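You operate a simulated robot arm through the tools that you are given. There is no shell and no other tool. Be economical: measure what you need, move in short steps, check, and stop when the job is done.

You are at the controls of a simulated two-armed robot. One attempt, no reset.

## Task
Pick up the orange hose end with one hand, pass it to the other hand and put it on the blue bay of the side bench.

It is judged by the outcome, as a careful person would: the job done as asked, and still so three seconds after it is handed in. It fails if anything else is knocked over, pushed out of place, dropped, spilled or broken.

## Robot
Two 7-joint arms with two-finger parallel grippers on one trunk, on a base that drives. Base frame: it is fixed to the floor where the robot stands at the start and does not move with it; the origin is under the middle of the robot, x ahead of it, y to its left, z up. Units: mm, degrees, N and s.
The left shoulder is at the start at [110, 169, 1461], the right one opposite. With the tool pointing down near the work surface each hand reaches from about 440 to 760 mm from the robot's upright axis, wherever it stands, measured 20 degrees to its own side. Places, roughly: blue bay of the side bench [-200, 2600, 800]. Payload 1.57 kg a hand.
The tool frame of a hand sits at the grasp point between the pads (the TCP): z along the fingers, y along the line on which they close. The tips reach 30 mm beyond it. The gripper opens to 80 mm. The fingers are 17 mm wide and 12 mm thick; the gripper's body (40 by 82 mm) begins 80 mm behind the TCP.
Orientation is told as [roll, pitch, yaw] about the base's x, y, z axes, in that order, counted from this pose: with the fingers straight down and closing along the base's y, the tool's x points along the base's -x, its y along +y and its z along -z.

## Interface
- The arms move only by the tool step_arm. It takes "left_motion", "right_motion" or both (then of equal length, played together; a hand with none holds still); each is a list of rows, each a list of 2 entries, a list of its own where there are three numbers: the shift along the tool's x, y, z in units of 30 mm (1.0 is 30 mm), then the turn, a rotation vector about the tool's x, y, z in units of 5 degrees (1.0 is 5 degrees). In form: [[[tx, ty, tz], [ax, ay, az]], ...]. A call has 1 to 20 rows; each row shifts and turns the commanded pose from where the row before left it, along the tool's axes as they then stand. "left_fingers" and "right_fingers" are, for a hand that has rows, the closure, from 0 (fully open) to 1 (shut), set as the call begins (left out, the last holds). A call with a number of a shift or a turn outside -1 to 1 is refused whole. Rows are played at 5 a second. More than 50 mm and 8.6 degrees between two rows, or a gripper value outside its range, and nothing of the call is played. A pose out of reach is approached as far as the arm can. The call stops where the force on the tool passes 40 N (or 10 N more than at its start, if that is more) or the arm is blocked; 0.2 s more then pass. The fingers move at their own pace (about 72 mm/s each) and stop on an object; they squeeze with about 26 N. The grip force told is the motor's: it shows also when the fingers shut on nothing. Time passes only in rows, and 0.2 s behind the last, so rows that do not move let the fingers close. The reply holds the time, the measured pose of the TCP, the force on the tool along the base axes, the opening and the grip force, in the units named above and with some noise, with the torque about the TCP (base axes, N m) and any sound that the robot's microphone picked up.
- Cameras (640 x 400 px; columns grow to the right, rows downward): "scene" is now at [153.1, 1.3, 1661.5]; the picture's right is [-0.08, -1.00, 0.00], its down [-0.66, 0.05, -0.75] and it looks along [0.75, -0.06, -0.66] (base axes); focal length 266 px, centre (320, 200). "left" rides on the left gripper at [72, 7, -122] in its tool frame; the picture's right is [-0.09, 1.00, 0.00], its down [-0.84, -0.08, -0.54] and it looks along [-0.54, -0.05, 0.84] (tool axes); focal length 238 px, centre (320, 200). "right" rides on the right gripper at [72, -7, -122] in its tool frame; the picture's right is [0.09, 1.00, 0.00], its down [-0.84, 0.08, -0.54] and it looks along [-0.54, 0.05, 0.84] (tool axes); focal length 238 px, centre (320, 200). There is no depth. A picture from a camera that has moved, and an enlarged one, comes with that camera's place and axes in the base frame and with its lens. The place of the scene camera against the robot may be out by one fixed shift of up to 18 mm in any direction.
- get_image(camera): a new picture of that camera. The clock stands still meanwhile.
- move_column(by): slides the trunk up (or, below 0, down) by that many mm; the arms and the scene camera ride with it, the base frame stays. It gives what a move gives, with no picture.
- drive_base(legs): drives the robot by 1 to 6 legs, each [ahead, left, turn to the left] in mm, mm and degrees, along the robot's own axes; the way and the turn of a leg run together, so that a leg with both is an arc; at most 1500 mm and 180 degrees a leg. The arms and the cameras ride along, it lands a little off, and it stops where it bumps. It gives what a move gives.
- turn_head(pan, tilt): turns the head with the scene camera to pan (to the left, within 86 degrees either way) and tilt (down, from -29 to 69), counted from straight ahead of the robot. It gives what a move gives.
- inspect(camera, box): a new picture of the part [left, top, right, bottom] of that camera's present view, enlarged. The clock stands still meanwhile.
- close_job(): hands the job in; it is judged then, once.

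Go step by step. Nothing tells you exact positions but the pictures and the camera data: compare them with the known pose of the tool, close in by small moves and look again before you grip or let go. The budget is 120 turns and 100 pictures, counting those below and the enlarged ones. Unless the task says otherwise, let go and move clear before handing in, and close with one line.

The tools are called by a JSON object that holds its "fn" and its "kwargs". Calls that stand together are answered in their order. step_arm: Moves the arms, as the interface text tells. Its arguments: {"type":"object","properties":{"left_motion":{"type":"array","items":{"type":"array"}},"left_fingers":{"type":"number"},"right_motion":{"type":"array","items":{"type":"array"}},"right_fingers":{"type":"number"}},"required":[]} The other tools are called the same way: move_column (by) slides the trunk up or down; drive_base (legs) drives the base; turn_head (pan, tilt) turns the head that bears the scene camera; get_image (camera) takes a picture; inspect (camera, box) takes an enlarged picture of a part of a camera's view; close_job () hands the job in.

At the start:

```text
time: 0.0
left_tool_pos: [716.6, 179.9, 1130.1]
left_orientation: [0.0, 0.0, 0.0]
left_wrist_force: [0.0, -0.5, -0.2]
left_moment: [0.01, 0.05, 0.0]
left_opening: 80.2
left_finger_force: 0.1
right_tool_pos: [622.3, -346.8, 1202.5]
right_orientation: [0.0, 0.0, 0.0]
right_wrist_force: [0.6, -0.4, 0.6]
right_moment: [-0.01, 0.0, 0.05]
right_opening: 80.1
right_finger_force: 0.1
trunk travel left (down, up): [-775.0, 115.0]
robot x, y, heading: [1.2, -1.8, -0.2]
head pan, tilt: [-4.4, 41.5]
```

scene: 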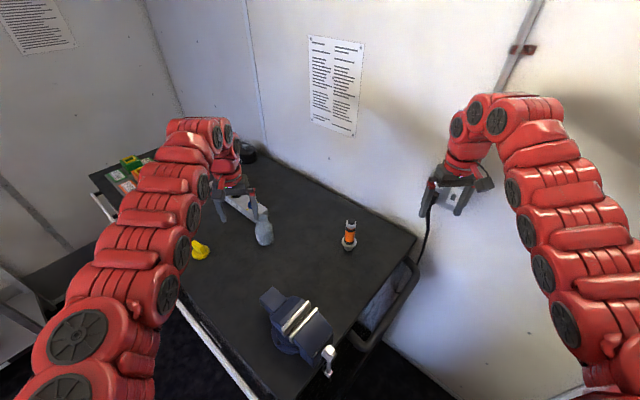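
right: 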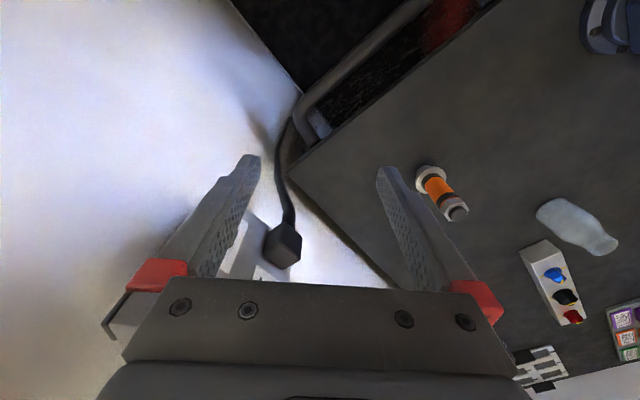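
left: 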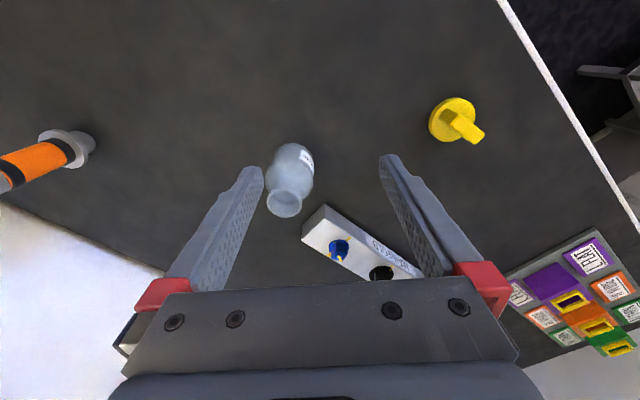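

The orange hose end seems to stand upright at about [740, -135, ~920] on the bench. I'll enlarge the views before moving.

{"fn": "inspect", "kwargs": {"camera": "scene", "box": [270, 190, 430, 290]}}

{"fn": "inspect", "kwargs": {"camera": "right", "box": [380, 130, 540, 230]}}

{"fn": "turn_head", "kwargs": {"pan": 80, "tilt": 20}}

{"fn": "get_image", "kwargs": {"camera": "scene"}}

```text
4.00 times, centred on (350, 240) of scene
camera zoom: at [153.1, 1.3, 1661.5], right [-0.08, -1.0, 0.0], down [-0.66, 0.05, -0.75], along [0.75, -0.06, -0.66], focal length 1062 px, centre (200, 40)
```

zoom: 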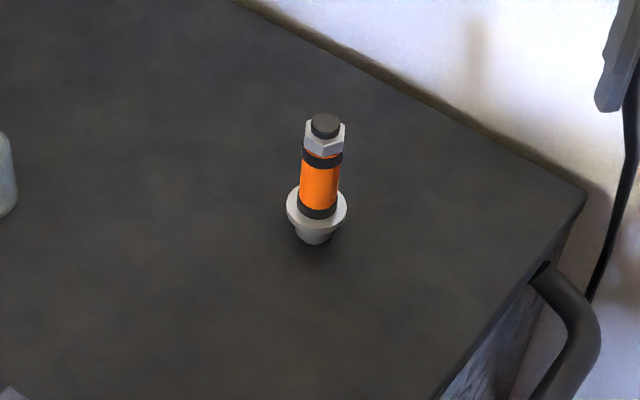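

```text
4.00 times, centred on (460, 180) of right
camera zoom: at [549.3, -353.3, 1325.8], right [-0.09, 1.0, 0.0], down [0.84, 0.08, 0.54], along [0.54, 0.05, -0.84], focal length 953 px, centre (-240, 280)
```

zoom: 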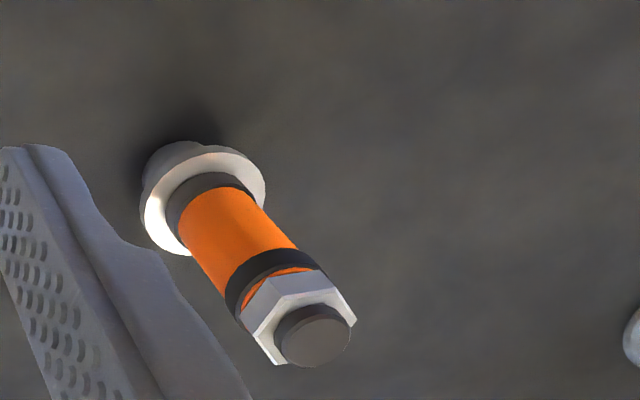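

```text
time: 1.6
left_tool_pos: [717.2, 179.1, 1131.6]
left_orientation: [0.0, 0.0, 0.1]
left_wrist_force: [-0.5, 0.3, -0.9]
left_moment: [-0.01, -0.01, 0.01]
left_opening: 79.7
left_finger_force: 0.2
right_tool_pos: [620.8, -345.7, 1203.9]
right_orientation: [0.0, 0.1, 0.1]
right_wrist_force: [-0.4, 1.1, 0.3]
right_moment: [0.01, 0.04, 0.02]
right_opening: 80.2
right_finger_force: 0.2
trunk travel left (down, up): [-775.0, 115.0]
robot x, y, heading: [-3.1, -1.1, 0.1]
head pan, tilt: [80.0, 20.0]
```

```text
94 pictures are left
camera scene: at [85.6, 99.4, 1695.1], right [0.98, -0.17, 0.0], down [-0.06, -0.34, -0.94], along [0.16, 0.93, -0.34], focal length 266 px, centre (320, 200)
```

scene: 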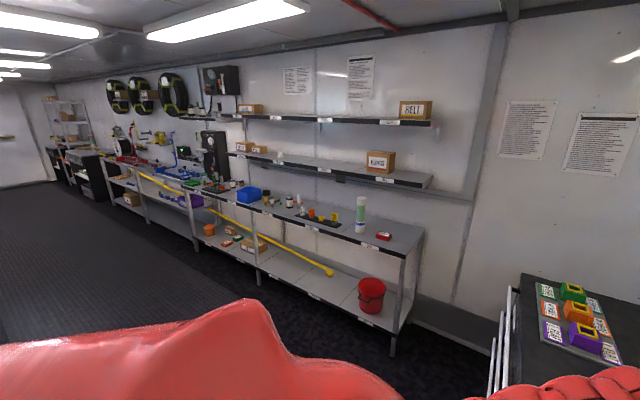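

The hose end stands upright with its top at about z 1063, its base at about z 930 and its axis at about [725, -143]. Next I look at the blue bay.

{"fn": "inspect", "kwargs": {"camera": "scene", "box": [190, 150, 350, 250]}}

{"fn": "inspect", "kwargs": {"camera": "scene", "box": [290, 150, 450, 250]}}

{"fn": "turn_head", "kwargs": {"pan": -40, "tilt": 60}}

{"fn": "get_image", "kwargs": {"camera": "scene"}}

```text
4.00 times, centred on (270, 200) of scene
camera zoom: at [85.6, 99.4, 1695.1], right [0.98, -0.17, 0.0], down [-0.06, -0.34, -0.94], along [0.16, 0.93, -0.34], focal length 1062 px, centre (520, 200)
```

zoom: 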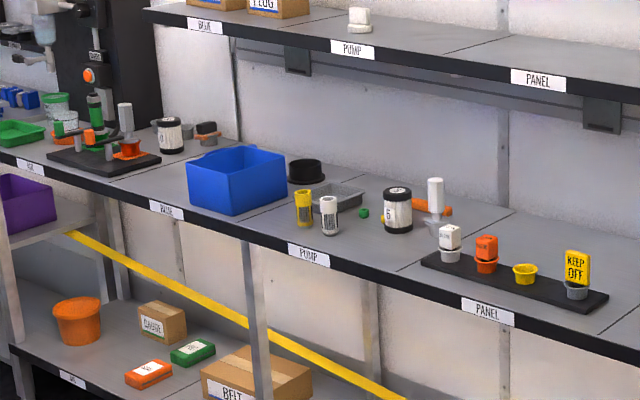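

```text
4.00 times, centred on (370, 200) of scene
camera zoom: at [85.6, 99.4, 1695.1], right [0.98, -0.17, 0.0], down [-0.06, -0.34, -0.94], along [0.16, 0.93, -0.34], focal length 1062 px, centre (120, 200)
```

zoom: 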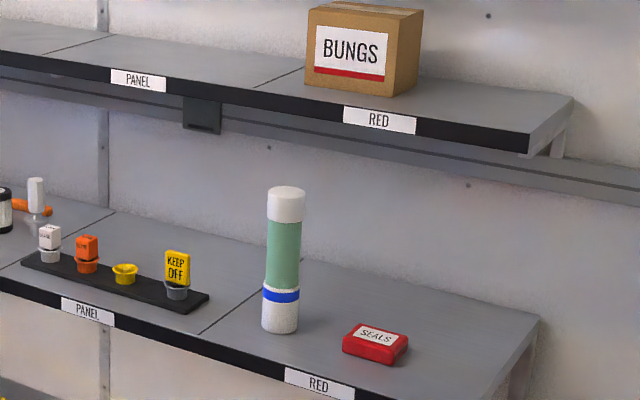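

```text
time: 3.6
left_tool_pos: [717.4, 179.9, 1130.6]
left_orientation: [0.0, 0.0, 0.0]
left_wrist_force: [0.1, 0.0, -0.1]
left_moment: [-0.02, 0.04, 0.01]
left_opening: 80.1
left_finger_force: 0.0
right_tool_pos: [621.7, -346.8, 1203.2]
right_orientation: [0.0, 0.0, -0.1]
right_wrist_force: [0.5, 0.2, 0.1]
right_moment: [-0.02, -0.03, -0.01]
right_opening: 80.0
right_finger_force: 0.0
trunk travel left (down, up): [-775.0, 115.0]
robot x, y, heading: [0.7, -3.5, -0.2]
head pan, tilt: [-40.0, 60.0]
```

```text
91 pictures are left
camera scene: at [120.4, -35.1, 1637.0], right [-0.64, -0.77, 0.0], down [-0.66, 0.56, -0.5], along [0.38, -0.32, -0.87], focal length 266 px, centre (320, 200)
```

scene: 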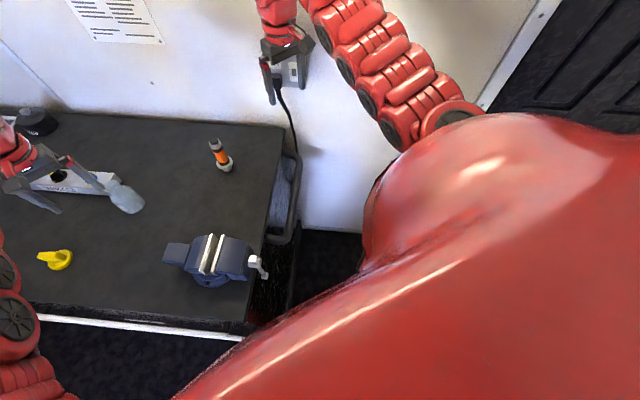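

The "BLUE" labelled bay of the side bench holds a blue bin, with free worktop around it. Plan: the right hand grips the orange body from the near-right side, about 30° below horizontal. The left hand then takes the nut end from above, which lets it set the part down upright. First I turn the right hand in the air.

{"fn": "step_arm", "kwargs": {"right_motion": [[[0, 0, 0], [0, -1, -0.75]], [[0, 0, 0], [0, -1, -0.75]], [[0, 0, 0], [0, -1, -0.75]], [[0, 0, 0], [0, -1, -0.75]], [[0, 0, 0], [0, -1, -0.75]], [[0, 0, 0], [0, -1, -0.75]]], "right_fingers": 0}}

```text
time: 5.0
left_tool_pos: [717.5, 180.0, 1129.7]
left_orientation: [0.0, 0.0, 0.0]
left_wrist_force: [-0.2, -0.3, 0.0]
left_moment: [0.02, -0.03, -0.04]
left_opening: 80.0
left_finger_force: 0.1
right_tool_pos: [622.4, -346.3, 1203.3]
right_orientation: [-0.4, -7.5, 5.6]
right_wrist_force: [0.3, 0.3, -0.3]
right_moment: [-0.02, 0.0, -0.01]
right_opening: 80.3
right_finger_force: 0.1
right hand out of reach, approached as far as the arm can: row 2, 3, 4, 5, 6
trunk travel left (down, up): [-775.0, 115.0]
robot x, y, heading: [-0.9, -0.3, 0.2]
head pan, tilt: [-40.0, 60.0]
```

The right arm cannot turn that far here, so lowering the shoulders should make it easier. I raise both hands, then lower the column and retry.

{"fn": "step_arm", "kwargs": {"left_motion": [[[0, 0, -1], [0, 0, 0]], [[0, 0, -1], [0, 0, 0]], [[0, 0, -1], [0, 0, 0]], [[0, 0, -1], [0, 0, 0]], [[0, 0, -1], [0, 0, 0]], [[0, 0, -1], [0, 0, 0]], [[0, 0, -1], [0, 0, 0]], [[0, 0, -1], [0, 0, 0]]]}}

{"fn": "move_column", "kwargs": {"by": -150}}

{"fn": "step_arm", "kwargs": {"right_motion": [[[0, 0, 0], [0, 0, 0]], [[0, 0, -1], [0, 0, 0]], [[0, 0, -1], [0, 0, 0]], [[0, 0, -1], [0, 0, 0]], [[0, 0, -1], [0, 0, 0]]]}}

```text
time: 6.8
left_tool_pos: [708.6, 180.5, 1236.4]
left_orientation: [-0.1, 0.0, 0.0]
left_wrist_force: [-0.4, 0.7, -1.6]
left_moment: [0.0, 0.05, 0.03]
left_opening: 79.8
left_finger_force: 0.1
left hand out of reach, approached as far as the arm can: row 3, 4, 5, 6, 7, 8
right_tool_pos: [622.2, -347.3, 1204.7]
right_orientation: [-0.3, -7.5, 5.6]
right_wrist_force: [0.5, 0.0, -0.3]
right_moment: [0.05, -0.03, 0.02]
right_opening: 80.1
right_finger_force: 0.2
trunk travel left (down, up): [-775.0, 115.0]
robot x, y, heading: [-0.3, 1.2, -0.1]
head pan, tilt: [-40.0, 60.0]
```

```text
time: 8.5
left_tool_pos: [709.0, 180.5, 1086.0]
left_orientation: [0.1, 0.0, 0.0]
left_wrist_force: [-0.9, -0.4, 0.5]
left_moment: [0.0, -0.02, 0.01]
left_opening: 80.0
left_finger_force: 0.0
right_tool_pos: [621.0, -346.0, 1053.7]
right_orientation: [-0.4, -7.5, 5.7]
right_wrist_force: [1.5, 0.0, -0.2]
right_moment: [0.03, -0.02, 0.03]
right_opening: 80.0
right_finger_force: 0.0
trunk travel left (down, up): [-625.0, 265.0]
robot x, y, heading: [-2.0, -0.8, 0.0]
head pan, tilt: [-40.0, 60.0]
```

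```text
time: 9.7
left_tool_pos: [707.7, 179.3, 1084.3]
left_orientation: [0.0, 0.1, 0.0]
left_wrist_force: [-0.3, 0.2, -0.2]
left_moment: [0.01, -0.02, -0.01]
left_opening: 79.8
left_finger_force: 0.1
right_tool_pos: [628.0, -357.5, 1093.8]
right_orientation: [-0.3, -7.5, 5.7]
right_wrist_force: [0.2, -0.5, 0.1]
right_moment: [-0.01, -0.02, -0.01]
right_opening: 80.0
right_finger_force: 0.1
right hand out of reach, approached as far as the arm can: row 3, 4, 5
trunk travel left (down, up): [-625.0, 265.0]
robot x, y, heading: [2.6, -3.2, 0.0]
head pan, tilt: [-40.0, 60.0]
```

Being high relative to the shoulder is the limiting factor, so I go the other way. I raise the column and test the turn with the hand lower, outside the table edge.

{"fn": "move_column", "kwargs": {"by": 150}}

{"fn": "step_arm", "kwargs": {"right_motion": [[[0, 0, 1], [0, 0, 0]], [[0, 0, 1], [0, 0, 0]], [[0, 0, 1], [0, 0, 0]], [[0, 0, 0], [0, -1, 0]], [[0, 0, 0], [0, -1, 0]], [[0, 0, 0], [0, -1, 0]], [[0, 0, 0], [0, -1, 0]], [[0, 0, 0], [0, -1, 0]], [[0, 0, 0], [0, -1, 0]]]}}

{"fn": "get_image", "kwargs": {"camera": "scene"}}

```text
time: 11.5
left_tool_pos: [709.6, 181.1, 1234.0]
left_orientation: [-0.1, 0.0, 0.0]
left_wrist_force: [0.2, 0.6, 0.1]
left_moment: [-0.01, 0.0, -0.02]
left_opening: 79.8
left_finger_force: 0.0
right_tool_pos: [627.7, -358.4, 1244.2]
right_orientation: [-0.3, -7.6, 5.7]
right_wrist_force: [1.1, -0.5, 0.8]
right_moment: [0.0, 0.02, -0.01]
right_opening: 80.1
right_finger_force: 0.1
trunk travel left (down, up): [-775.0, 115.0]
robot x, y, heading: [0.0, -0.1, 0.3]
head pan, tilt: [-40.0, 60.0]
```

```text
time: 13.5
left_tool_pos: [708.3, 181.7, 1236.1]
left_orientation: [0.1, 0.0, -0.1]
left_wrist_force: [0.5, 0.3, 0.1]
left_moment: [-0.05, -0.01, 0.02]
left_opening: 80.0
left_finger_force: 0.1
right_tool_pos: [647.9, -406.2, 1146.2]
right_orientation: [-0.4, -37.7, 5.8]
right_wrist_force: [1.0, -0.4, 0.4]
right_moment: [0.04, 0.05, 0.03]
right_opening: 79.9
right_finger_force: 0.0
right hand out of reach, approached as far as the arm can: row 4, 5
trunk travel left (down, up): [-775.0, 115.0]
robot x, y, heading: [1.0, 1.2, 0.2]
head pan, tilt: [-40.0, 60.0]
```

```text
90 pictures are left
camera scene: at [120.5, -34.6, 1637.0], right [-0.64, -0.77, 0.0], down [-0.66, 0.56, -0.5], along [0.38, -0.32, -0.87], focal length 266 px, centre (320, 200)
```

scene: 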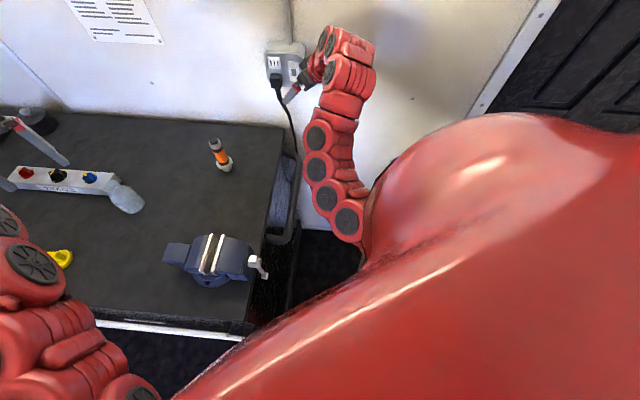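

The lower hand lets it pitch, but it drifted near the wall plug. I move back away from the wall, toward the robot and left, while continuing the turn.

{"fn": "step_arm", "kwargs": {"right_motion": [[[0.4, 0.8, -0.3], [0, 0, 0]], [[0.4, 0.8, -0.3], [0, 0, 0]], [[0.4, 0.8, -0.3], [0, 0, 0]], [[0, 0.5, 0], [0.6, 0, -0.8]], [[0, 0.5, 0], [0.6, 0, -0.8]], [[0, 0, 0], [0.6, 0, -0.8]], [[0, 0, 0], [0.6, 0, -0.8]], [[0, 0, 0], [0.6, 0, -0.8]], [[0, 0, 0], [0.6, 0, -0.8]], [[0, 0, 0], [0.6, 0, -0.8]], [[0, 0, 0], [0.6, 0, -0.8]]]}}

{"fn": "get_image", "kwargs": {"camera": "right"}}

```text
time: 15.9
left_tool_pos: [707.7, 180.3, 1235.6]
left_orientation: [0.0, 0.0, 0.0]
left_wrist_force: [0.7, -0.9, -0.2]
left_moment: [-0.01, 0.01, -0.03]
left_opening: 79.8
left_finger_force: 0.1
right_tool_pos: [618.6, -315.5, 1124.2]
right_orientation: [-43.6, -25.2, 40.5]
right_wrist_force: [0.9, 0.6, -0.4]
right_moment: [0.01, -0.02, 0.01]
right_opening: 79.9
right_finger_force: 0.0
right hand out of reach, approached as far as the arm can: row 1, 2, 3
trunk travel left (down, up): [-775.0, 115.0]
robot x, y, heading: [-0.7, 0.6, -0.2]
head pan, tilt: [-40.0, 60.0]
```

```text
89 pictures are left
camera right: at [487.1, -323.6, 1178.3], right [-0.31, 0.68, -0.66], down [0.19, 0.72, 0.66], along [0.93, 0.08, -0.35], focal length 238 px, centre (320, 200)
```

right: 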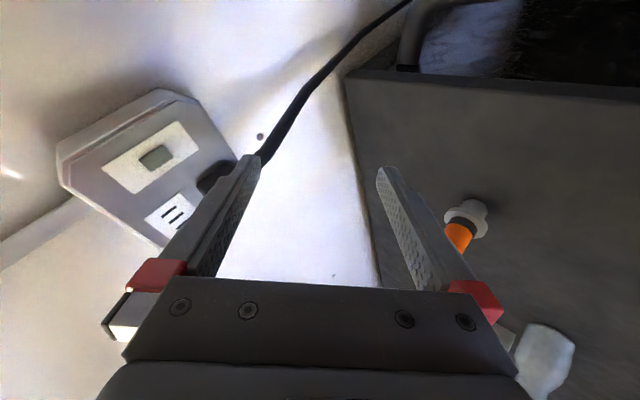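

I used the wrong sign on one turn axis. I undo that turn and apply the right one.

{"fn": "step_arm", "kwargs": {"right_motion": [[[0, 0, 0], [-0.6, 0, 0.8]], [[0, 0, 0], [-0.6, 0, 0.8]], [[0, 0, 0], [-0.6, 0, 0.8]], [[0, 0, 0], [-0.6, 0, 0.8]], [[0, 0, 0], [-0.6, 0, 0.8]], [[0, 0, 0], [-0.6, 0, 0.8]], [[0, 0, 0], [-0.6, 0, 0.8]], [[0, 0, 0], [-0.6, 0, 0.8]], [[0, 0, 0], [-0.6, 0, -0.8]], [[0, 0, 0], [-0.6, 0, -0.8]], [[0, 0, 0], [-0.6, 0, -0.8]], [[0, 0, 0], [-0.6, 0, -0.8]], [[0, 0, 0], [-0.6, 0, -0.8]], [[0, 0, 0], [-0.6, 0, -0.8]], [[0, 0, 0], [-0.6, 0, -0.8]], [[0, 0, 0], [-0.6, 0, -0.8]]]}}

{"fn": "get_image", "kwargs": {"camera": "right"}}

```text
time: 19.3
left_tool_pos: [707.8, 180.2, 1235.4]
left_orientation: [0.1, 0.0, -0.1]
left_wrist_force: [0.3, 0.3, 0.6]
left_moment: [-0.01, -0.01, -0.03]
left_opening: 80.0
left_finger_force: 0.1
right_tool_pos: [619.5, -314.3, 1122.0]
right_orientation: [-0.8, -37.6, 8.3]
right_wrist_force: [0.1, -0.3, 0.0]
right_moment: [-0.02, 0.01, 0.03]
right_opening: 80.3
right_finger_force: 0.1
right hand out of reach, approached as far as the arm can: row 9, 10, 11, 12, 13, 14, 15, 16
trunk travel left (down, up): [-775.0, 115.0]
robot x, y, heading: [-0.4, -7.1, 0.0]
head pan, tilt: [-40.0, 60.0]
```

```text
88 pictures are left
camera right: at [490.8, -338.3, 1174.9], right [-0.21, 0.98, -0.07], down [0.32, 0.13, 0.94], along [0.93, 0.18, -0.34], focal length 238 px, centre (320, 200)
```

right: 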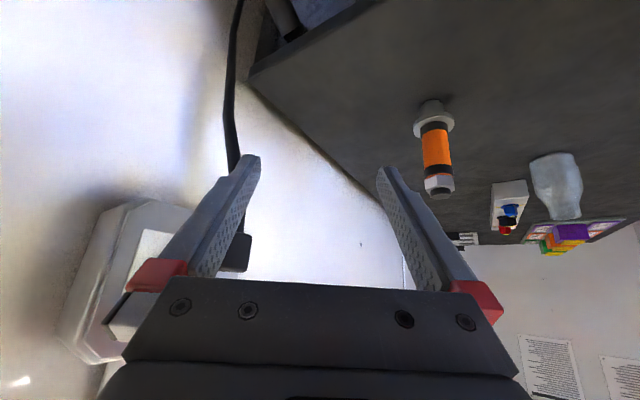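

Pointing left isn't available, but pointing straight ahead is. So I'll approach the hose end from the robot's side, over the table, with the hand pitched forward. I shift left and pitch further.

{"fn": "step_arm", "kwargs": {"right_motion": [[[0, 0.9, 0], [0, 0, 0]], [[0, 0.9, 0], [0, 0, 0]], [[0, 0.9, 0], [0, 0, 0]], [[0, 0.9, 0], [0, 0, 0]], [[0, 0.9, 0], [0, 0, 0]], [[0, 0.9, 0], [0, 0, 0]], [[0, 0, 0], [0, -0.8, 0]], [[0, 0, 0], [0, -0.8, 0]], [[0, 0, 0], [0, -0.8, 0]], [[0, 0, 0], [0, -0.8, 0]]]}}

{"fn": "get_image", "kwargs": {"camera": "right"}}

```text
time: 21.5
left_tool_pos: [708.1, 180.0, 1235.4]
left_orientation: [0.0, -0.1, 0.0]
left_wrist_force: [0.1, -0.1, 0.4]
left_moment: [0.05, 0.0, -0.03]
left_opening: 79.9
left_finger_force: 0.1
right_tool_pos: [603.0, -189.4, 1125.6]
right_orientation: [-0.8, -41.6, 8.4]
right_wrist_force: [-0.6, -0.2, -0.4]
right_moment: [0.01, 0.0, -0.02]
right_opening: 80.0
right_finger_force: 0.0
right hand out of reach, approached as far as the arm can: row 7, 8, 9, 10
trunk travel left (down, up): [-775.0, 115.0]
robot x, y, heading: [3.2, -2.6, 0.1]
head pan, tilt: [-40.0, 60.0]
```

```text
87 pictures are left
camera right: at [469.2, -213.3, 1169.4], right [-0.2, 0.98, -0.07], down [0.25, 0.12, 0.96], along [0.95, 0.18, -0.27], focal length 238 px, centre (320, 200)
```

right: 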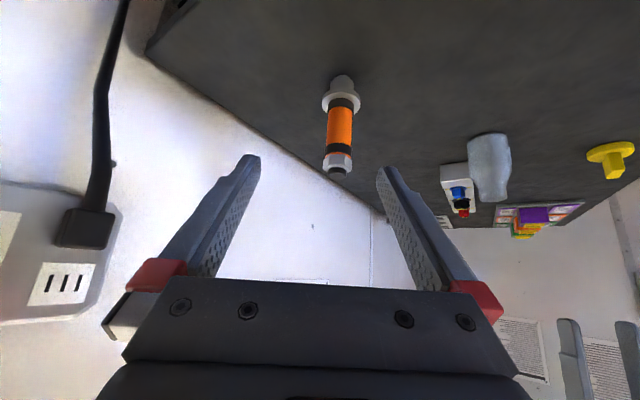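

The hose is roughly centred between the fingers, ahead of the hand. I go forward and down to a pregrasp about 90 mm short of it, then pitch more.

{"fn": "step_arm", "kwargs": {"right_motion": [[[0.04, 0.233, 0.757], [0, 0, 0]], [[0.04, 0.233, 0.757], [0, 0, 0]], [[0.04, 0.233, 0.757], [0, 0, 0]], [[0.04, 0.233, 0.757], [0, 0, 0]], [[0, 0, 0], [0, -0.8, 0]], [[0, 0, 0], [0, -0.8, 0]], [[0, 0, 0], [0, -0.8, 0]], [[0, 0, 0], [0, -0.8, 0]]]}}

{"fn": "get_image", "kwargs": {"camera": "right"}}

{"fn": "turn_head", "kwargs": {"pan": -12, "tilt": 45}}

{"fn": "get_image", "kwargs": {"camera": "scene"}}

```text
time: 23.3
left_tool_pos: [708.5, 181.1, 1236.4]
left_orientation: [0.0, 0.0, 0.0]
left_wrist_force: [-0.6, -0.6, 0.8]
left_moment: [-0.01, 0.02, -0.01]
left_opening: 80.3
left_finger_force: 0.0
right_tool_pos: [654.5, -153.7, 1055.3]
right_orientation: [-1.2, -57.7, 8.9]
right_wrist_force: [0.1, 0.1, -0.4]
right_moment: [0.02, -0.01, 0.01]
right_opening: 79.9
right_finger_force: 0.1
trunk travel left (down, up): [-775.0, 115.0]
robot x, y, heading: [4.1, -0.7, 0.0]
head pan, tilt: [-40.0, 60.0]
```

```text
86 pictures are left
camera right: at [514.9, -180.0, 1059.6], right [-0.19, 0.98, -0.09], down [-0.02, 0.09, 1.0], along [0.98, 0.19, 0.01], focal length 238 px, centre (320, 200)
```

right: 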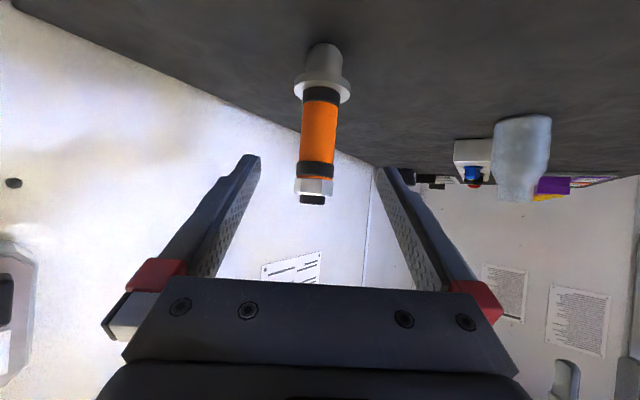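

```text
time: 24.2
left_tool_pos: [709.5, 180.5, 1235.9]
left_orientation: [0.0, -0.1, 0.0]
left_wrist_force: [-0.5, -0.5, -0.4]
left_moment: [0.02, -0.01, 0.02]
left_opening: 80.2
left_finger_force: 0.1
right_tool_pos: [655.3, -153.8, 1054.8]
right_orientation: [-1.2, -57.6, 9.0]
right_wrist_force: [-0.2, 0.2, -0.2]
right_moment: [0.0, 0.0, 0.02]
right_opening: 80.1
right_finger_force: 0.0
trunk travel left (down, up): [-775.0, 115.0]
robot x, y, heading: [1.1, 2.0, 0.2]
head pan, tilt: [-12.0, 45.0]
```

```text
85 pictures are left
camera scene: at [148.8, -9.2, 1656.4], right [-0.21, -0.98, 0.0], down [-0.69, 0.15, -0.71], along [0.69, -0.15, -0.71], focal length 266 px, centre (320, 200)
```

scene: 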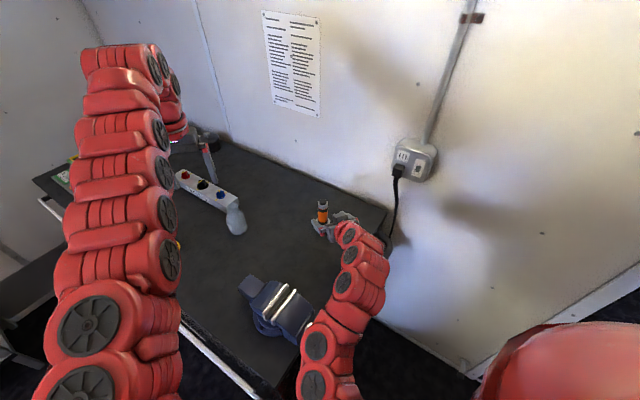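

The measured hose axis is [721, -147] with its top at about z 1060 and the table at about z 928. I align the hand to aim at z ≈ 988 on the orange body and advance most of the way.

{"fn": "step_arm", "kwargs": {"right_motion": [[[0.36, -0.06, 0.37], [0, 0, 0]], [[0.36, -0.06, 0.37], [0, 0, 0]], [[0, 0, 0.6], [0, 0, 0]], [[0, 0, 0.6], [0, 0, 0]], [[0, 0, 0.4], [0, 0, 0]]]}}

{"fn": "get_image", "kwargs": {"camera": "right"}}

{"fn": "inspect", "kwargs": {"camera": "scene", "box": [260, 170, 420, 270]}}

```text
time: 25.4
left_tool_pos: [709.2, 180.4, 1236.4]
left_orientation: [0.0, 0.0, 0.0]
left_wrist_force: [0.6, 0.4, -0.1]
left_moment: [0.01, 0.02, 0.01]
left_opening: 80.0
left_finger_force: 0.0
right_tool_pos: [703.0, -151.9, 997.1]
right_orientation: [-1.1, -57.7, 8.9]
right_wrist_force: [0.3, 0.3, -0.5]
right_moment: [0.02, 0.0, 0.01]
right_opening: 79.9
right_finger_force: 0.0
trunk travel left (down, up): [-775.0, 115.0]
robot x, y, heading: [1.6, -1.3, 0.0]
head pan, tilt: [-12.0, 45.0]
```

```text
84 pictures are left
camera right: at [564.4, -177.8, 1001.6], right [-0.19, 0.98, -0.09], down [-0.02, 0.09, 1.0], along [0.98, 0.19, 0.0], focal length 238 px, centre (320, 200)
```

right: 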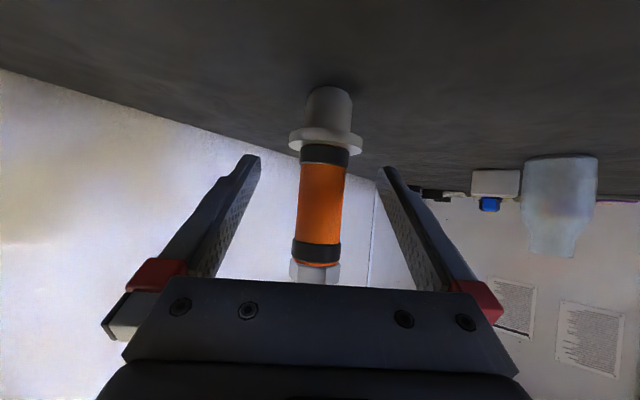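

```text
4.00 times, centred on (340, 220) of scene
camera zoom: at [149.0, -9.1, 1656.5], right [-0.21, -0.98, 0.0], down [-0.69, 0.15, -0.71], along [0.69, -0.15, -0.71], focal length 1062 px, centre (240, 120)
```

zoom: 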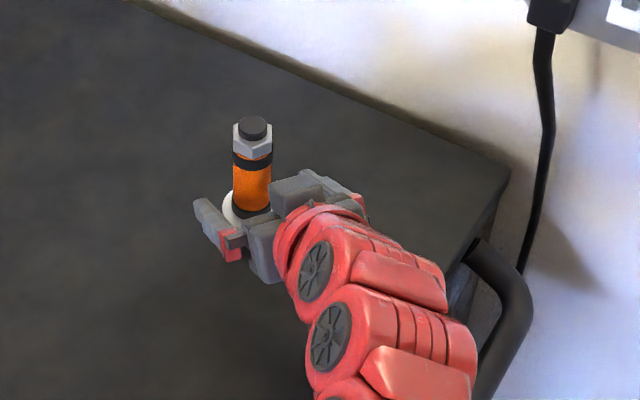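

The hose is centred between the fingers. I advance the last 14 mm and close.

{"fn": "step_arm", "kwargs": {"right_motion": [[[-0.08, 0.03, 0.47], [0, 0, 0]]]}}

{"fn": "step_arm", "kwargs": {"right_motion": [[[0, 0, 0], [0, 0, 0]], [[0, 0, 0], [0, 0, 0]], [[0, 0, 0], [0, 0, 0]], [[0, 0, 0], [0, 0, 0]], [[0, 0, 0], [0, 0, 0]]], "right_fingers": 1}}

{"fn": "get_image", "kwargs": {"camera": "right"}}

```text
time: 25.8
left_tool_pos: [709.7, 180.7, 1235.5]
left_orientation: [0.0, -0.1, 0.1]
left_wrist_force: [0.0, -0.1, -0.2]
left_moment: [-0.01, 0.04, -0.02]
left_opening: 80.3
left_finger_force: 0.0
right_tool_pos: [716.4, -149.4, 991.5]
right_orientation: [-1.1, -57.4, 8.8]
right_wrist_force: [0.1, 1.3, -0.6]
right_moment: [0.01, 0.01, -0.02]
right_opening: 80.1
right_finger_force: 0.0
trunk travel left (down, up): [-775.0, 115.0]
robot x, y, heading: [2.7, -0.8, 0.0]
head pan, tilt: [-12.0, 45.0]
```

```text
time: 27.0
left_tool_pos: [708.5, 180.9, 1234.6]
left_orientation: [0.0, 0.0, 0.0]
left_wrist_force: [0.4, 0.5, 0.0]
left_moment: [0.0, 0.0, -0.02]
left_opening: 80.1
left_finger_force: 0.1
right_tool_pos: [716.2, -148.7, 991.8]
right_orientation: [-1.3, -57.7, 8.9]
right_wrist_force: [-0.3, 0.6, -0.8]
right_moment: [0.08, -0.02, -0.02]
right_opening: 30.0
right_finger_force: 25.6
trunk travel left (down, up): [-775.0, 115.0]
robot x, y, heading: [1.4, -0.9, 0.1]
head pan, tilt: [-12.0, 45.0]
```

```text
82 pictures are left
camera right: at [576.9, -175.1, 997.1], right [-0.19, 0.98, -0.09], down [-0.02, 0.09, 1.0], along [0.98, 0.19, 0.01], focal length 238 px, centre (320, 200)
```

right: 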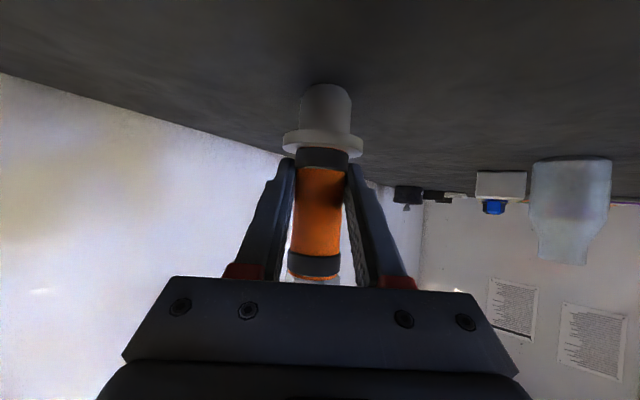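

The hose end is gripped at 30 mm and 26 N. I lift it with the column.

{"fn": "move_column", "kwargs": {"by": 100}}

{"fn": "step_arm", "kwargs": {"right_motion": [[[0, 0.8, 0], [0, 0, 0]], [[0, 0.8, 0], [0, 0, 0]], [[0, 0.8, 0], [0, 0, 0]], [[0, 0.8, 0], [0, 0, 0]], [[0, 0.8, 0], [0, 0, 0]]]}}

{"fn": "get_image", "kwargs": {"camera": "scene"}}

{"fn": "get_image", "kwargs": {"camera": "left"}}

```text
time: 28.3
left_tool_pos: [708.7, 180.1, 1335.4]
left_orientation: [0.0, 0.0, -0.1]
left_wrist_force: [0.6, 0.3, 1.0]
left_moment: [-0.01, -0.02, 0.01]
left_opening: 80.3
left_finger_force: 0.1
right_tool_pos: [717.3, -149.9, 1091.3]
right_orientation: [-1.2, -57.6, 8.9]
right_wrist_force: [0.2, -0.3, -1.8]
right_moment: [0.01, 0.04, 0.02]
right_opening: 30.0
right_finger_force: 25.7
trunk travel left (down, up): [-875.0, 15.0]
robot x, y, heading: [0.5, -1.1, 0.1]
head pan, tilt: [-12.0, 45.0]
```

```text
time: 29.5
left_tool_pos: [708.6, 181.2, 1335.4]
left_orientation: [-0.1, -0.1, 0.1]
left_wrist_force: [0.2, -0.6, -0.4]
left_moment: [0.0, 0.0, -0.01]
left_opening: 80.3
left_finger_force: 0.1
right_tool_pos: [700.8, -28.2, 1091.4]
right_orientation: [-1.2, -57.5, 9.0]
right_wrist_force: [-0.2, 0.3, -1.9]
right_moment: [0.04, 0.03, -0.02]
right_opening: 30.0
right_finger_force: 25.6
trunk travel left (down, up): [-875.0, 15.0]
robot x, y, heading: [2.6, -0.2, -0.1]
head pan, tilt: [-12.0, 45.0]
```

```text
81 pictures are left
camera scene: at [149.2, -8.3, 1756.4], right [-0.21, -0.98, 0.0], down [-0.69, 0.15, -0.71], along [0.69, -0.15, -0.71], focal length 266 px, centre (320, 200)
```

scene: 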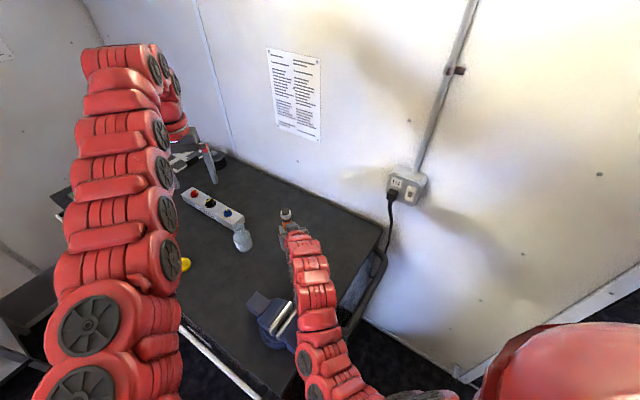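

```text
80 pictures are left
camera left: at [637.2, 187.7, 1457.9], right [0.09, 1.0, 0.0], down [0.84, -0.08, 0.54], along [0.54, -0.05, -0.84], focal length 238 px, centre (320, 200)
```

left: 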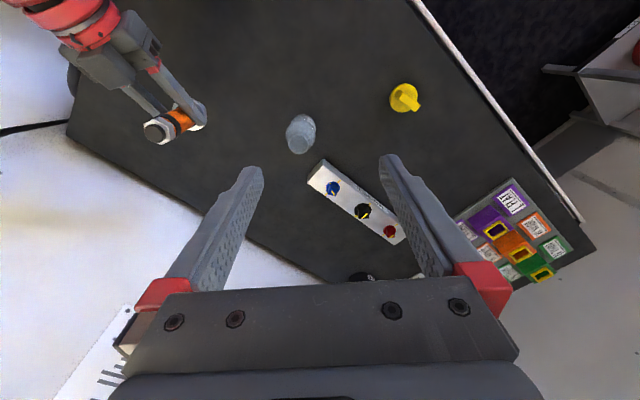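

The hose is lifted and hanging free, with its axis at about [706, -27] and nut centre at about z 1148. I bring the left hand above it.

{"fn": "step_arm", "kwargs": {"left_motion": [[[0, -1, 0.95], [0, 0, 0]], [[0, -1, 0.95], [0, 0, 0]], [[0, -1, 0.95], [0, 0, 0]], [[0, -0.98, 0], [0, 0, 0]], [[0, -0.98, 0], [0, 0, 0]], [[0, -0.98, 0], [0, 0, 0]], [[0, -0.98, 0], [0, 0, 0]]]}}

{"fn": "get_image", "kwargs": {"camera": "left"}}

{"fn": "get_image", "kwargs": {"camera": "scene"}}

```text
time: 31.1
left_tool_pos: [698.3, -14.8, 1251.2]
left_orientation: [0.1, 0.0, 0.0]
left_wrist_force: [-0.3, -0.7, 0.6]
left_moment: [0.0, 0.02, 0.02]
left_opening: 80.2
left_finger_force: 0.1
left hand out of reach, approached as far as the arm can: row 6, 7
right_tool_pos: [700.8, -32.3, 1091.4]
right_orientation: [-1.1, -57.6, 8.9]
right_wrist_force: [-0.9, 0.1, -0.9]
right_moment: [0.02, 0.02, -0.04]
right_opening: 30.1
right_finger_force: 25.9
trunk travel left (down, up): [-875.0, 15.0]
robot x, y, heading: [-2.9, 0.3, 0.3]
head pan, tilt: [-12.0, 45.0]
```

```text
79 pictures are left
camera left: at [626.5, -8.7, 1371.9], right [0.09, 1.0, 0.0], down [0.84, -0.08, 0.54], along [0.54, -0.05, -0.84], focal length 238 px, centre (320, 200)
```

left: 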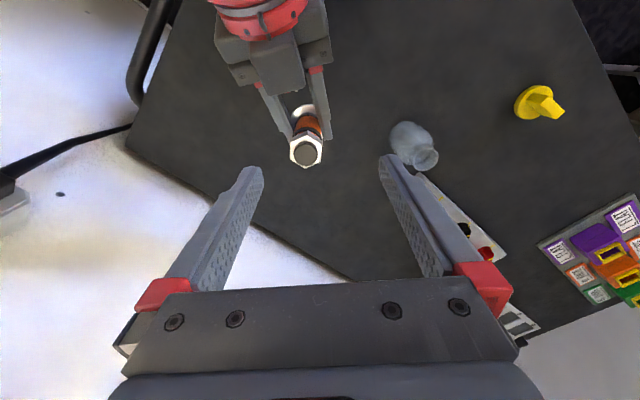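

```text
78 pictures are left
camera scene: at [148.8, -11.0, 1756.5], right [-0.21, -0.98, 0.0], down [-0.69, 0.15, -0.71], along [0.69, -0.15, -0.71], focal length 266 px, centre (320, 200)
```

scene: 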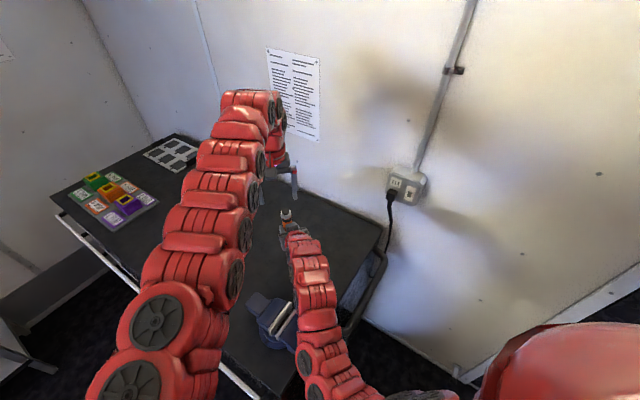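

The left hand is at the edge of its reach, so I shift the right hand with the hose about 65 mm to the left. Then I recheck from the left camera.

{"fn": "step_arm", "kwargs": {"right_motion": [[[0, 0.72, 0], [0, 0, 0]], [[0, 0.72, 0], [0, 0, 0]], [[0, 0.72, 0], [0, 0, 0]]]}}

{"fn": "step_arm", "kwargs": {"left_motion": [[[0, 0.8, 0], [0, 0, 0]], [[0, 0.8, 0], [0, 0, 0]]]}}

{"fn": "get_image", "kwargs": {"camera": "left"}}

{"fn": "get_image", "kwargs": {"camera": "right"}}

```text
time: 31.9
left_tool_pos: [699.1, -12.5, 1250.1]
left_orientation: [0.0, 0.0, -0.1]
left_wrist_force: [0.0, -0.1, -0.3]
left_moment: [-0.04, 0.02, -0.01]
left_opening: 80.2
left_finger_force: 0.1
right_tool_pos: [691.0, 34.0, 1088.0]
right_orientation: [-1.2, -57.6, 9.0]
right_wrist_force: [-1.1, -0.4, -1.4]
right_moment: [-0.04, 0.0, 0.01]
right_opening: 30.4
right_finger_force: 25.8
trunk travel left (down, up): [-875.0, 15.0]
robot x, y, heading: [-0.3, -1.7, 0.1]
head pan, tilt: [-12.0, 45.0]
```

```text
time: 32.5
left_tool_pos: [698.8, 34.1, 1248.5]
left_orientation: [0.1, 0.1, -0.1]
left_wrist_force: [0.5, -0.1, -0.9]
left_moment: [-0.03, -0.03, 0.03]
left_opening: 79.7
left_finger_force: 0.1
right_tool_pos: [690.5, 33.0, 1087.9]
right_orientation: [-1.2, -57.6, 9.1]
right_wrist_force: [-0.4, 0.2, -2.3]
right_moment: [0.02, 0.02, -0.02]
right_opening: 30.1
right_finger_force: 25.9
trunk travel left (down, up): [-875.0, 15.0]
robot x, y, heading: [0.2, 1.9, 0.1]
head pan, tilt: [-12.0, 45.0]
```

```text
77 pictures are left
camera left: at [626.4, 40.7, 1371.6], right [0.09, 1.0, 0.0], down [0.84, -0.08, 0.54], along [0.54, -0.05, -0.84], focal length 238 px, centre (320, 200)
```

left: 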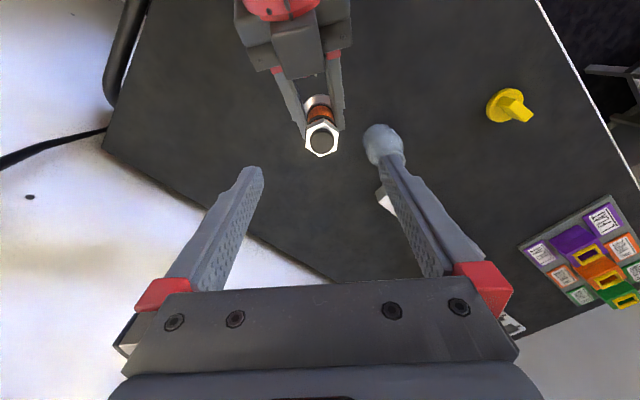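

```text
76 pictures are left
camera right: at [551.4, 7.9, 1093.3], right [-0.18, 0.98, -0.09], down [-0.02, 0.09, 1.0], along [0.98, 0.19, 0.01], focal length 238 px, centre (320, 200)
```

right: 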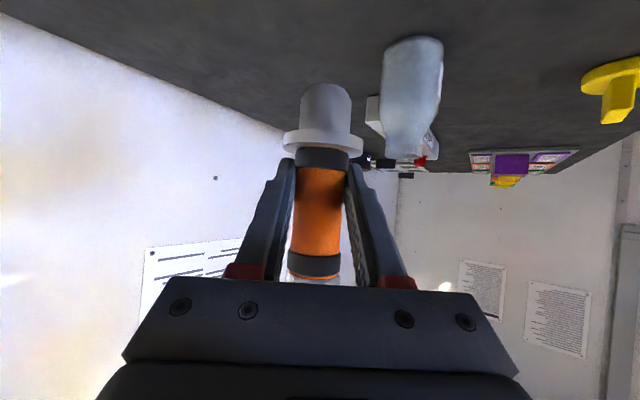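

{"fn": "inspect", "kwargs": {"camera": "left", "box": [240, 80, 400, 180]}}

```text
4.00 times, centred on (320, 130) of left
camera zoom: at [626.4, 40.7, 1371.6], right [0.09, 1.0, 0.0], down [0.84, -0.08, 0.54], along [0.54, -0.05, -0.84], focal length 953 px, centre (320, 480)
```

zoom: 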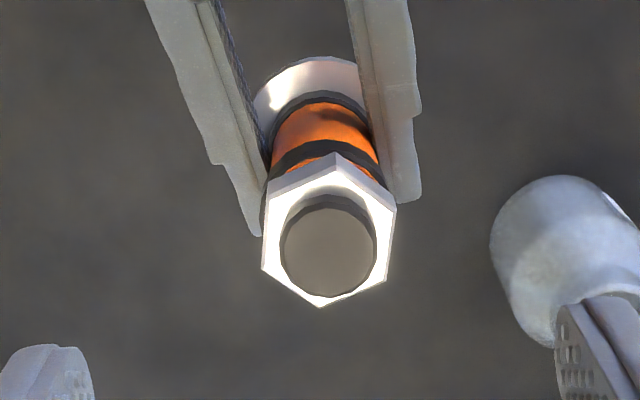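

The nut's flats face ±y, turned about -11°. I match the left yaw to that, centre over [697, 36] and go down in part.

{"fn": "step_arm", "kwargs": {"left_motion": [[[0, 0.06, 0], [0, 0, 0.72]], [[0.03, 0, 0], [0, 0, 0.72]], [[0, 0, 0], [0, 0, 0.72]], [[0, 0, 0.9], [0, 0, 0]], [[0, 0, 0.9], [0, 0, 0]]]}}

{"fn": "get_image", "kwargs": {"camera": "left"}}

```text
time: 33.7
left_tool_pos: [699.1, 33.3, 1195.9]
left_orientation: [0.0, -0.1, -10.9]
left_wrist_force: [0.5, -0.9, 0.1]
left_moment: [-0.01, -0.03, 0.04]
left_opening: 79.9
left_finger_force: 0.1
right_tool_pos: [691.9, 33.1, 1088.3]
right_orientation: [-1.2, -57.6, 8.9]
right_wrist_force: [-0.2, 0.4, -1.9]
right_moment: [0.02, 0.0, -0.03]
right_opening: 30.1
right_finger_force: 26.3
trunk travel left (down, up): [-875.0, 15.0]
robot x, y, heading: [0.5, -1.2, 0.1]
head pan, tilt: [-12.0, 45.0]
```

```text
74 pictures are left
camera left: at [629.4, 53.3, 1316.9], right [0.28, 0.96, 0.0], down [0.81, -0.23, 0.54], along [0.52, -0.15, -0.84], focal length 238 px, centre (320, 200)
```

left: 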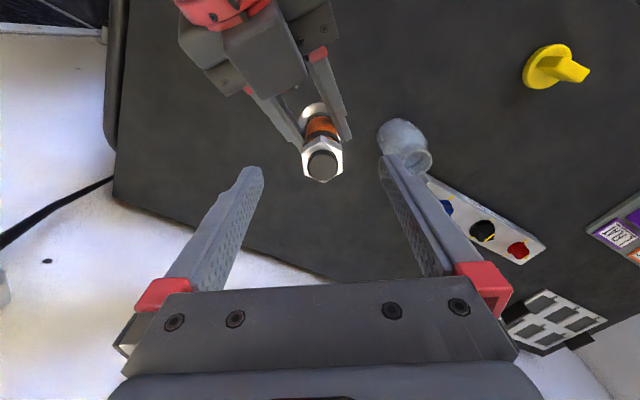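

The alignment is good. I descend to nut level and check before closing.

{"fn": "step_arm", "kwargs": {"left_motion": [[[0.08, 0.08, 0.57], [0, 0, 0]], [[0, 0, 0.57], [0, 0, 0]], [[0, 0, 0.53], [0, 0, 0]]]}}

{"fn": "get_image", "kwargs": {"camera": "left"}}

{"fn": "inspect", "kwargs": {"camera": "scene", "box": [200, 150, 360, 250]}}

{"fn": "get_image", "kwargs": {"camera": "right"}}

```text
time: 34.5
left_tool_pos: [693.2, 38.0, 1144.5]
left_orientation: [0.0, 0.1, -10.8]
left_wrist_force: [-0.1, 0.6, -0.1]
left_moment: [0.01, -0.03, 0.0]
left_opening: 80.0
left_finger_force: 0.0
right_tool_pos: [690.8, 32.0, 1087.4]
right_orientation: [-1.2, -57.6, 8.9]
right_wrist_force: [0.3, 0.4, -2.1]
right_moment: [0.0, 0.0, -0.02]
right_opening: 29.8
right_finger_force: 26.6
trunk travel left (down, up): [-875.0, 15.0]
robot x, y, heading: [-2.7, -2.9, -0.4]
head pan, tilt: [-12.0, 45.0]
```

```text
73 pictures are left
camera left: at [624.8, 57.0, 1267.1], right [0.28, 0.96, 0.0], down [0.81, -0.23, 0.54], along [0.52, -0.15, -0.84], focal length 238 px, centre (320, 200)
```

left: 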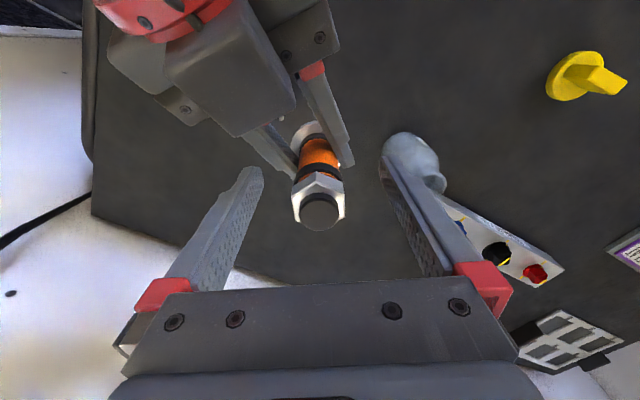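

```text
4.00 times, centred on (280, 200) of scene
camera zoom: at [149.2, -9.2, 1756.4], right [-0.21, -0.98, 0.0], down [-0.69, 0.15, -0.71], along [0.69, -0.15, -0.71], focal length 1062 px, centre (480, 200)
```

zoom: 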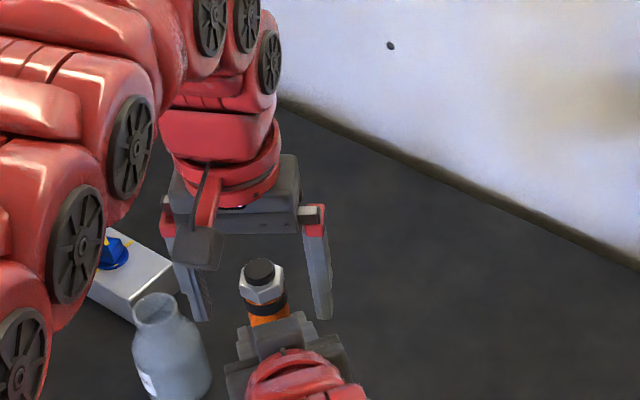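

```text
71 pictures are left
camera right: at [551.5, 7.0, 1093.2], right [-0.19, 0.98, -0.09], down [-0.02, 0.09, 1.0], along [0.98, 0.19, 0.01], focal length 238 px, centre (320, 200)
```

right: 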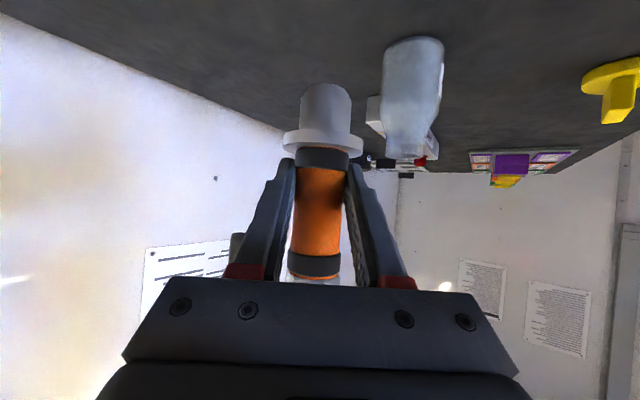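

The nut sits about 6 mm forward of the left TCP, so I correct that. Then I close the left hand.

{"fn": "step_arm", "kwargs": {"left_motion": [[[-0.21, -0.02, 0], [0, 0, 0]], [[0, 0, 0], [0, 0, 0]]]}}

{"fn": "step_arm", "kwargs": {"left_motion": [[[0, 0, 0], [0, 0, 0]], [[0, 0, 0], [0, 0, 0]], [[0, 0, 0], [0, 0, 0]], [[0, 0, 0], [0, 0, 0]], [[0, 0, 0], [0, 0, 0]]], "left_fingers": 1}}

{"fn": "get_image", "kwargs": {"camera": "left"}}

{"fn": "get_image", "kwargs": {"camera": "right"}}

```text
time: 35.1
left_tool_pos: [699.8, 36.5, 1145.9]
left_orientation: [-0.1, 0.1, -10.7]
left_wrist_force: [0.2, 0.6, 0.1]
left_moment: [0.06, -0.03, 0.01]
left_opening: 80.2
left_finger_force: 0.1
right_tool_pos: [690.4, 34.0, 1087.0]
right_orientation: [-1.3, -57.6, 9.0]
right_wrist_force: [0.7, 0.0, -1.2]
right_moment: [0.01, 0.0, 0.01]
right_opening: 30.2
right_finger_force: 26.5
trunk travel left (down, up): [-875.0, 15.0]
robot x, y, heading: [1.1, -2.3, -0.2]
head pan, tilt: [-12.0, 45.0]
```

```text
time: 36.3
left_tool_pos: [699.2, 35.1, 1145.4]
left_orientation: [-0.1, 0.0, -10.8]
left_wrist_force: [-5.6, -7.3, 0.6]
left_moment: [-0.32, 0.07, -0.06]
left_opening: 33.1
left_finger_force: 25.9
right_tool_pos: [691.0, 33.4, 1087.3]
right_orientation: [-1.0, -57.6, 8.9]
right_wrist_force: [4.7, 9.0, -2.8]
right_moment: [-0.17, 0.2, 0.12]
right_opening: 30.1
right_finger_force: 25.7
trunk travel left (down, up): [-875.0, 15.0]
robot x, y, heading: [2.8, -2.4, -0.1]
head pan, tilt: [-12.0, 45.0]
```

```text
70 pictures are left
camera left: at [631.3, 55.5, 1267.4], right [0.28, 0.96, 0.0], down [0.81, -0.23, 0.54], along [0.52, -0.15, -0.84], focal length 238 px, centre (320, 200)
```

left: 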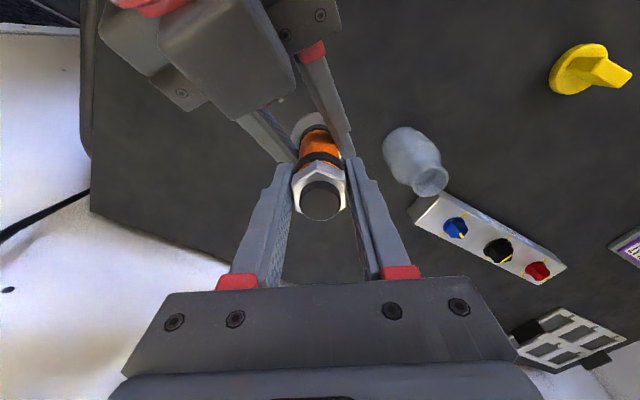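

```text
69 pictures are left
camera right: at [551.3, 7.5, 1093.2], right [-0.19, 0.98, -0.09], down [-0.02, 0.09, 1.0], along [0.98, 0.19, 0.01], focal length 238 px, centre (320, 200)
```

right: 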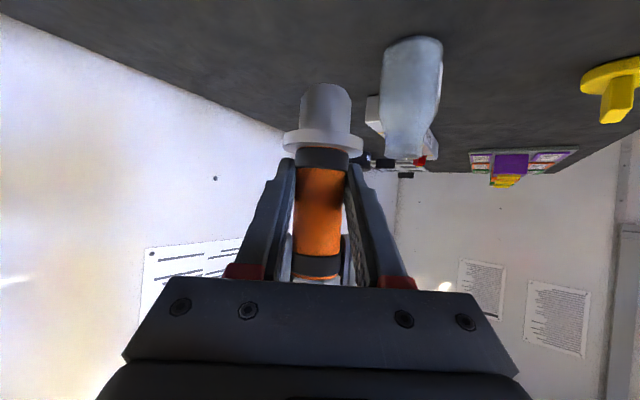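

The left hand grips the nut at 33 mm and 26 N. I open the right hand, check, then back it out.

{"fn": "step_arm", "kwargs": {"right_motion": [[[0, 0, 0], [0, 0, 0]], [[0, 0, 0], [0, 0, 0]], [[0, 0, 0], [0, 0, 0]], [[0, 0, 0], [0, 0, 0]]], "right_fingers": 0}}

{"fn": "step_arm", "kwargs": {"right_motion": [[[0, 0, -0.7], [0, 0, 0]], [[0, 0, -0.9], [0, 0, 0]], [[0, 0, -0.9], [0, 0, 0]]]}}

{"fn": "get_image", "kwargs": {"camera": "left"}}

{"fn": "get_image", "kwargs": {"camera": "right"}}

```text
time: 37.3
left_tool_pos: [700.4, 35.2, 1144.8]
left_orientation: [0.0, 0.1, -10.9]
left_wrist_force: [-0.6, -0.2, -0.5]
left_moment: [0.03, 0.01, 0.03]
left_opening: 33.1
left_finger_force: 25.8
right_tool_pos: [691.9, 32.7, 1088.8]
right_orientation: [-1.2, -57.6, 8.9]
right_wrist_force: [0.0, -1.1, 0.2]
right_moment: [0.01, -0.02, 0.01]
right_opening: 80.2
right_finger_force: 0.1
trunk travel left (down, up): [-875.0, 15.0]
robot x, y, heading: [-0.0, 0.4, 0.0]
head pan, tilt: [-12.0, 45.0]
```

```text
time: 38.1
left_tool_pos: [700.1, 37.2, 1146.4]
left_orientation: [0.0, -0.1, -10.8]
left_wrist_force: [0.1, 0.1, 0.0]
left_moment: [0.03, -0.04, -0.01]
left_opening: 33.1
left_finger_force: 26.0
right_tool_pos: [628.3, 24.6, 1129.5]
right_orientation: [-1.2, -57.7, 9.0]
right_wrist_force: [0.8, -0.3, -0.5]
right_moment: [0.01, 0.03, 0.05]
right_opening: 80.0
right_finger_force: 0.1
trunk travel left (down, up): [-875.0, 15.0]
robot x, y, heading: [1.2, -0.4, -0.1]
head pan, tilt: [-12.0, 45.0]
```

```text
68 pictures are left
camera left: at [631.0, 55.9, 1267.6], right [0.28, 0.96, 0.0], down [0.81, -0.23, 0.54], along [0.52, -0.15, -0.84], focal length 238 px, centre (320, 200)
```

left: 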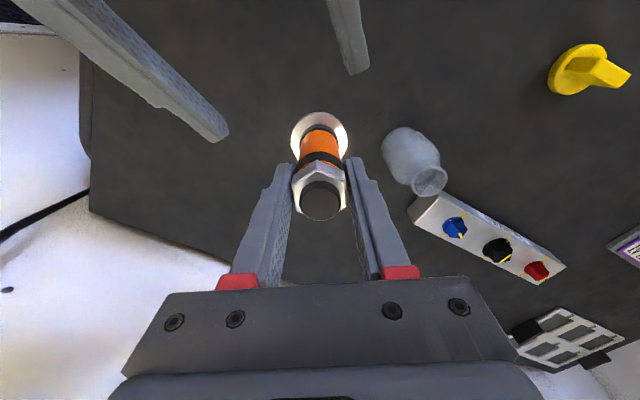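

```text
67 pictures are left
camera right: at [488.2, -1.4, 1135.3], right [-0.19, 0.98, -0.09], down [-0.02, 0.09, 1.0], along [0.98, 0.19, 0.01], focal length 238 px, centre (320, 200)
```

right: 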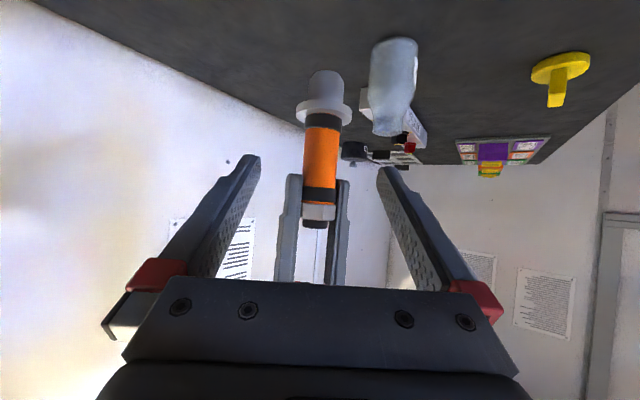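

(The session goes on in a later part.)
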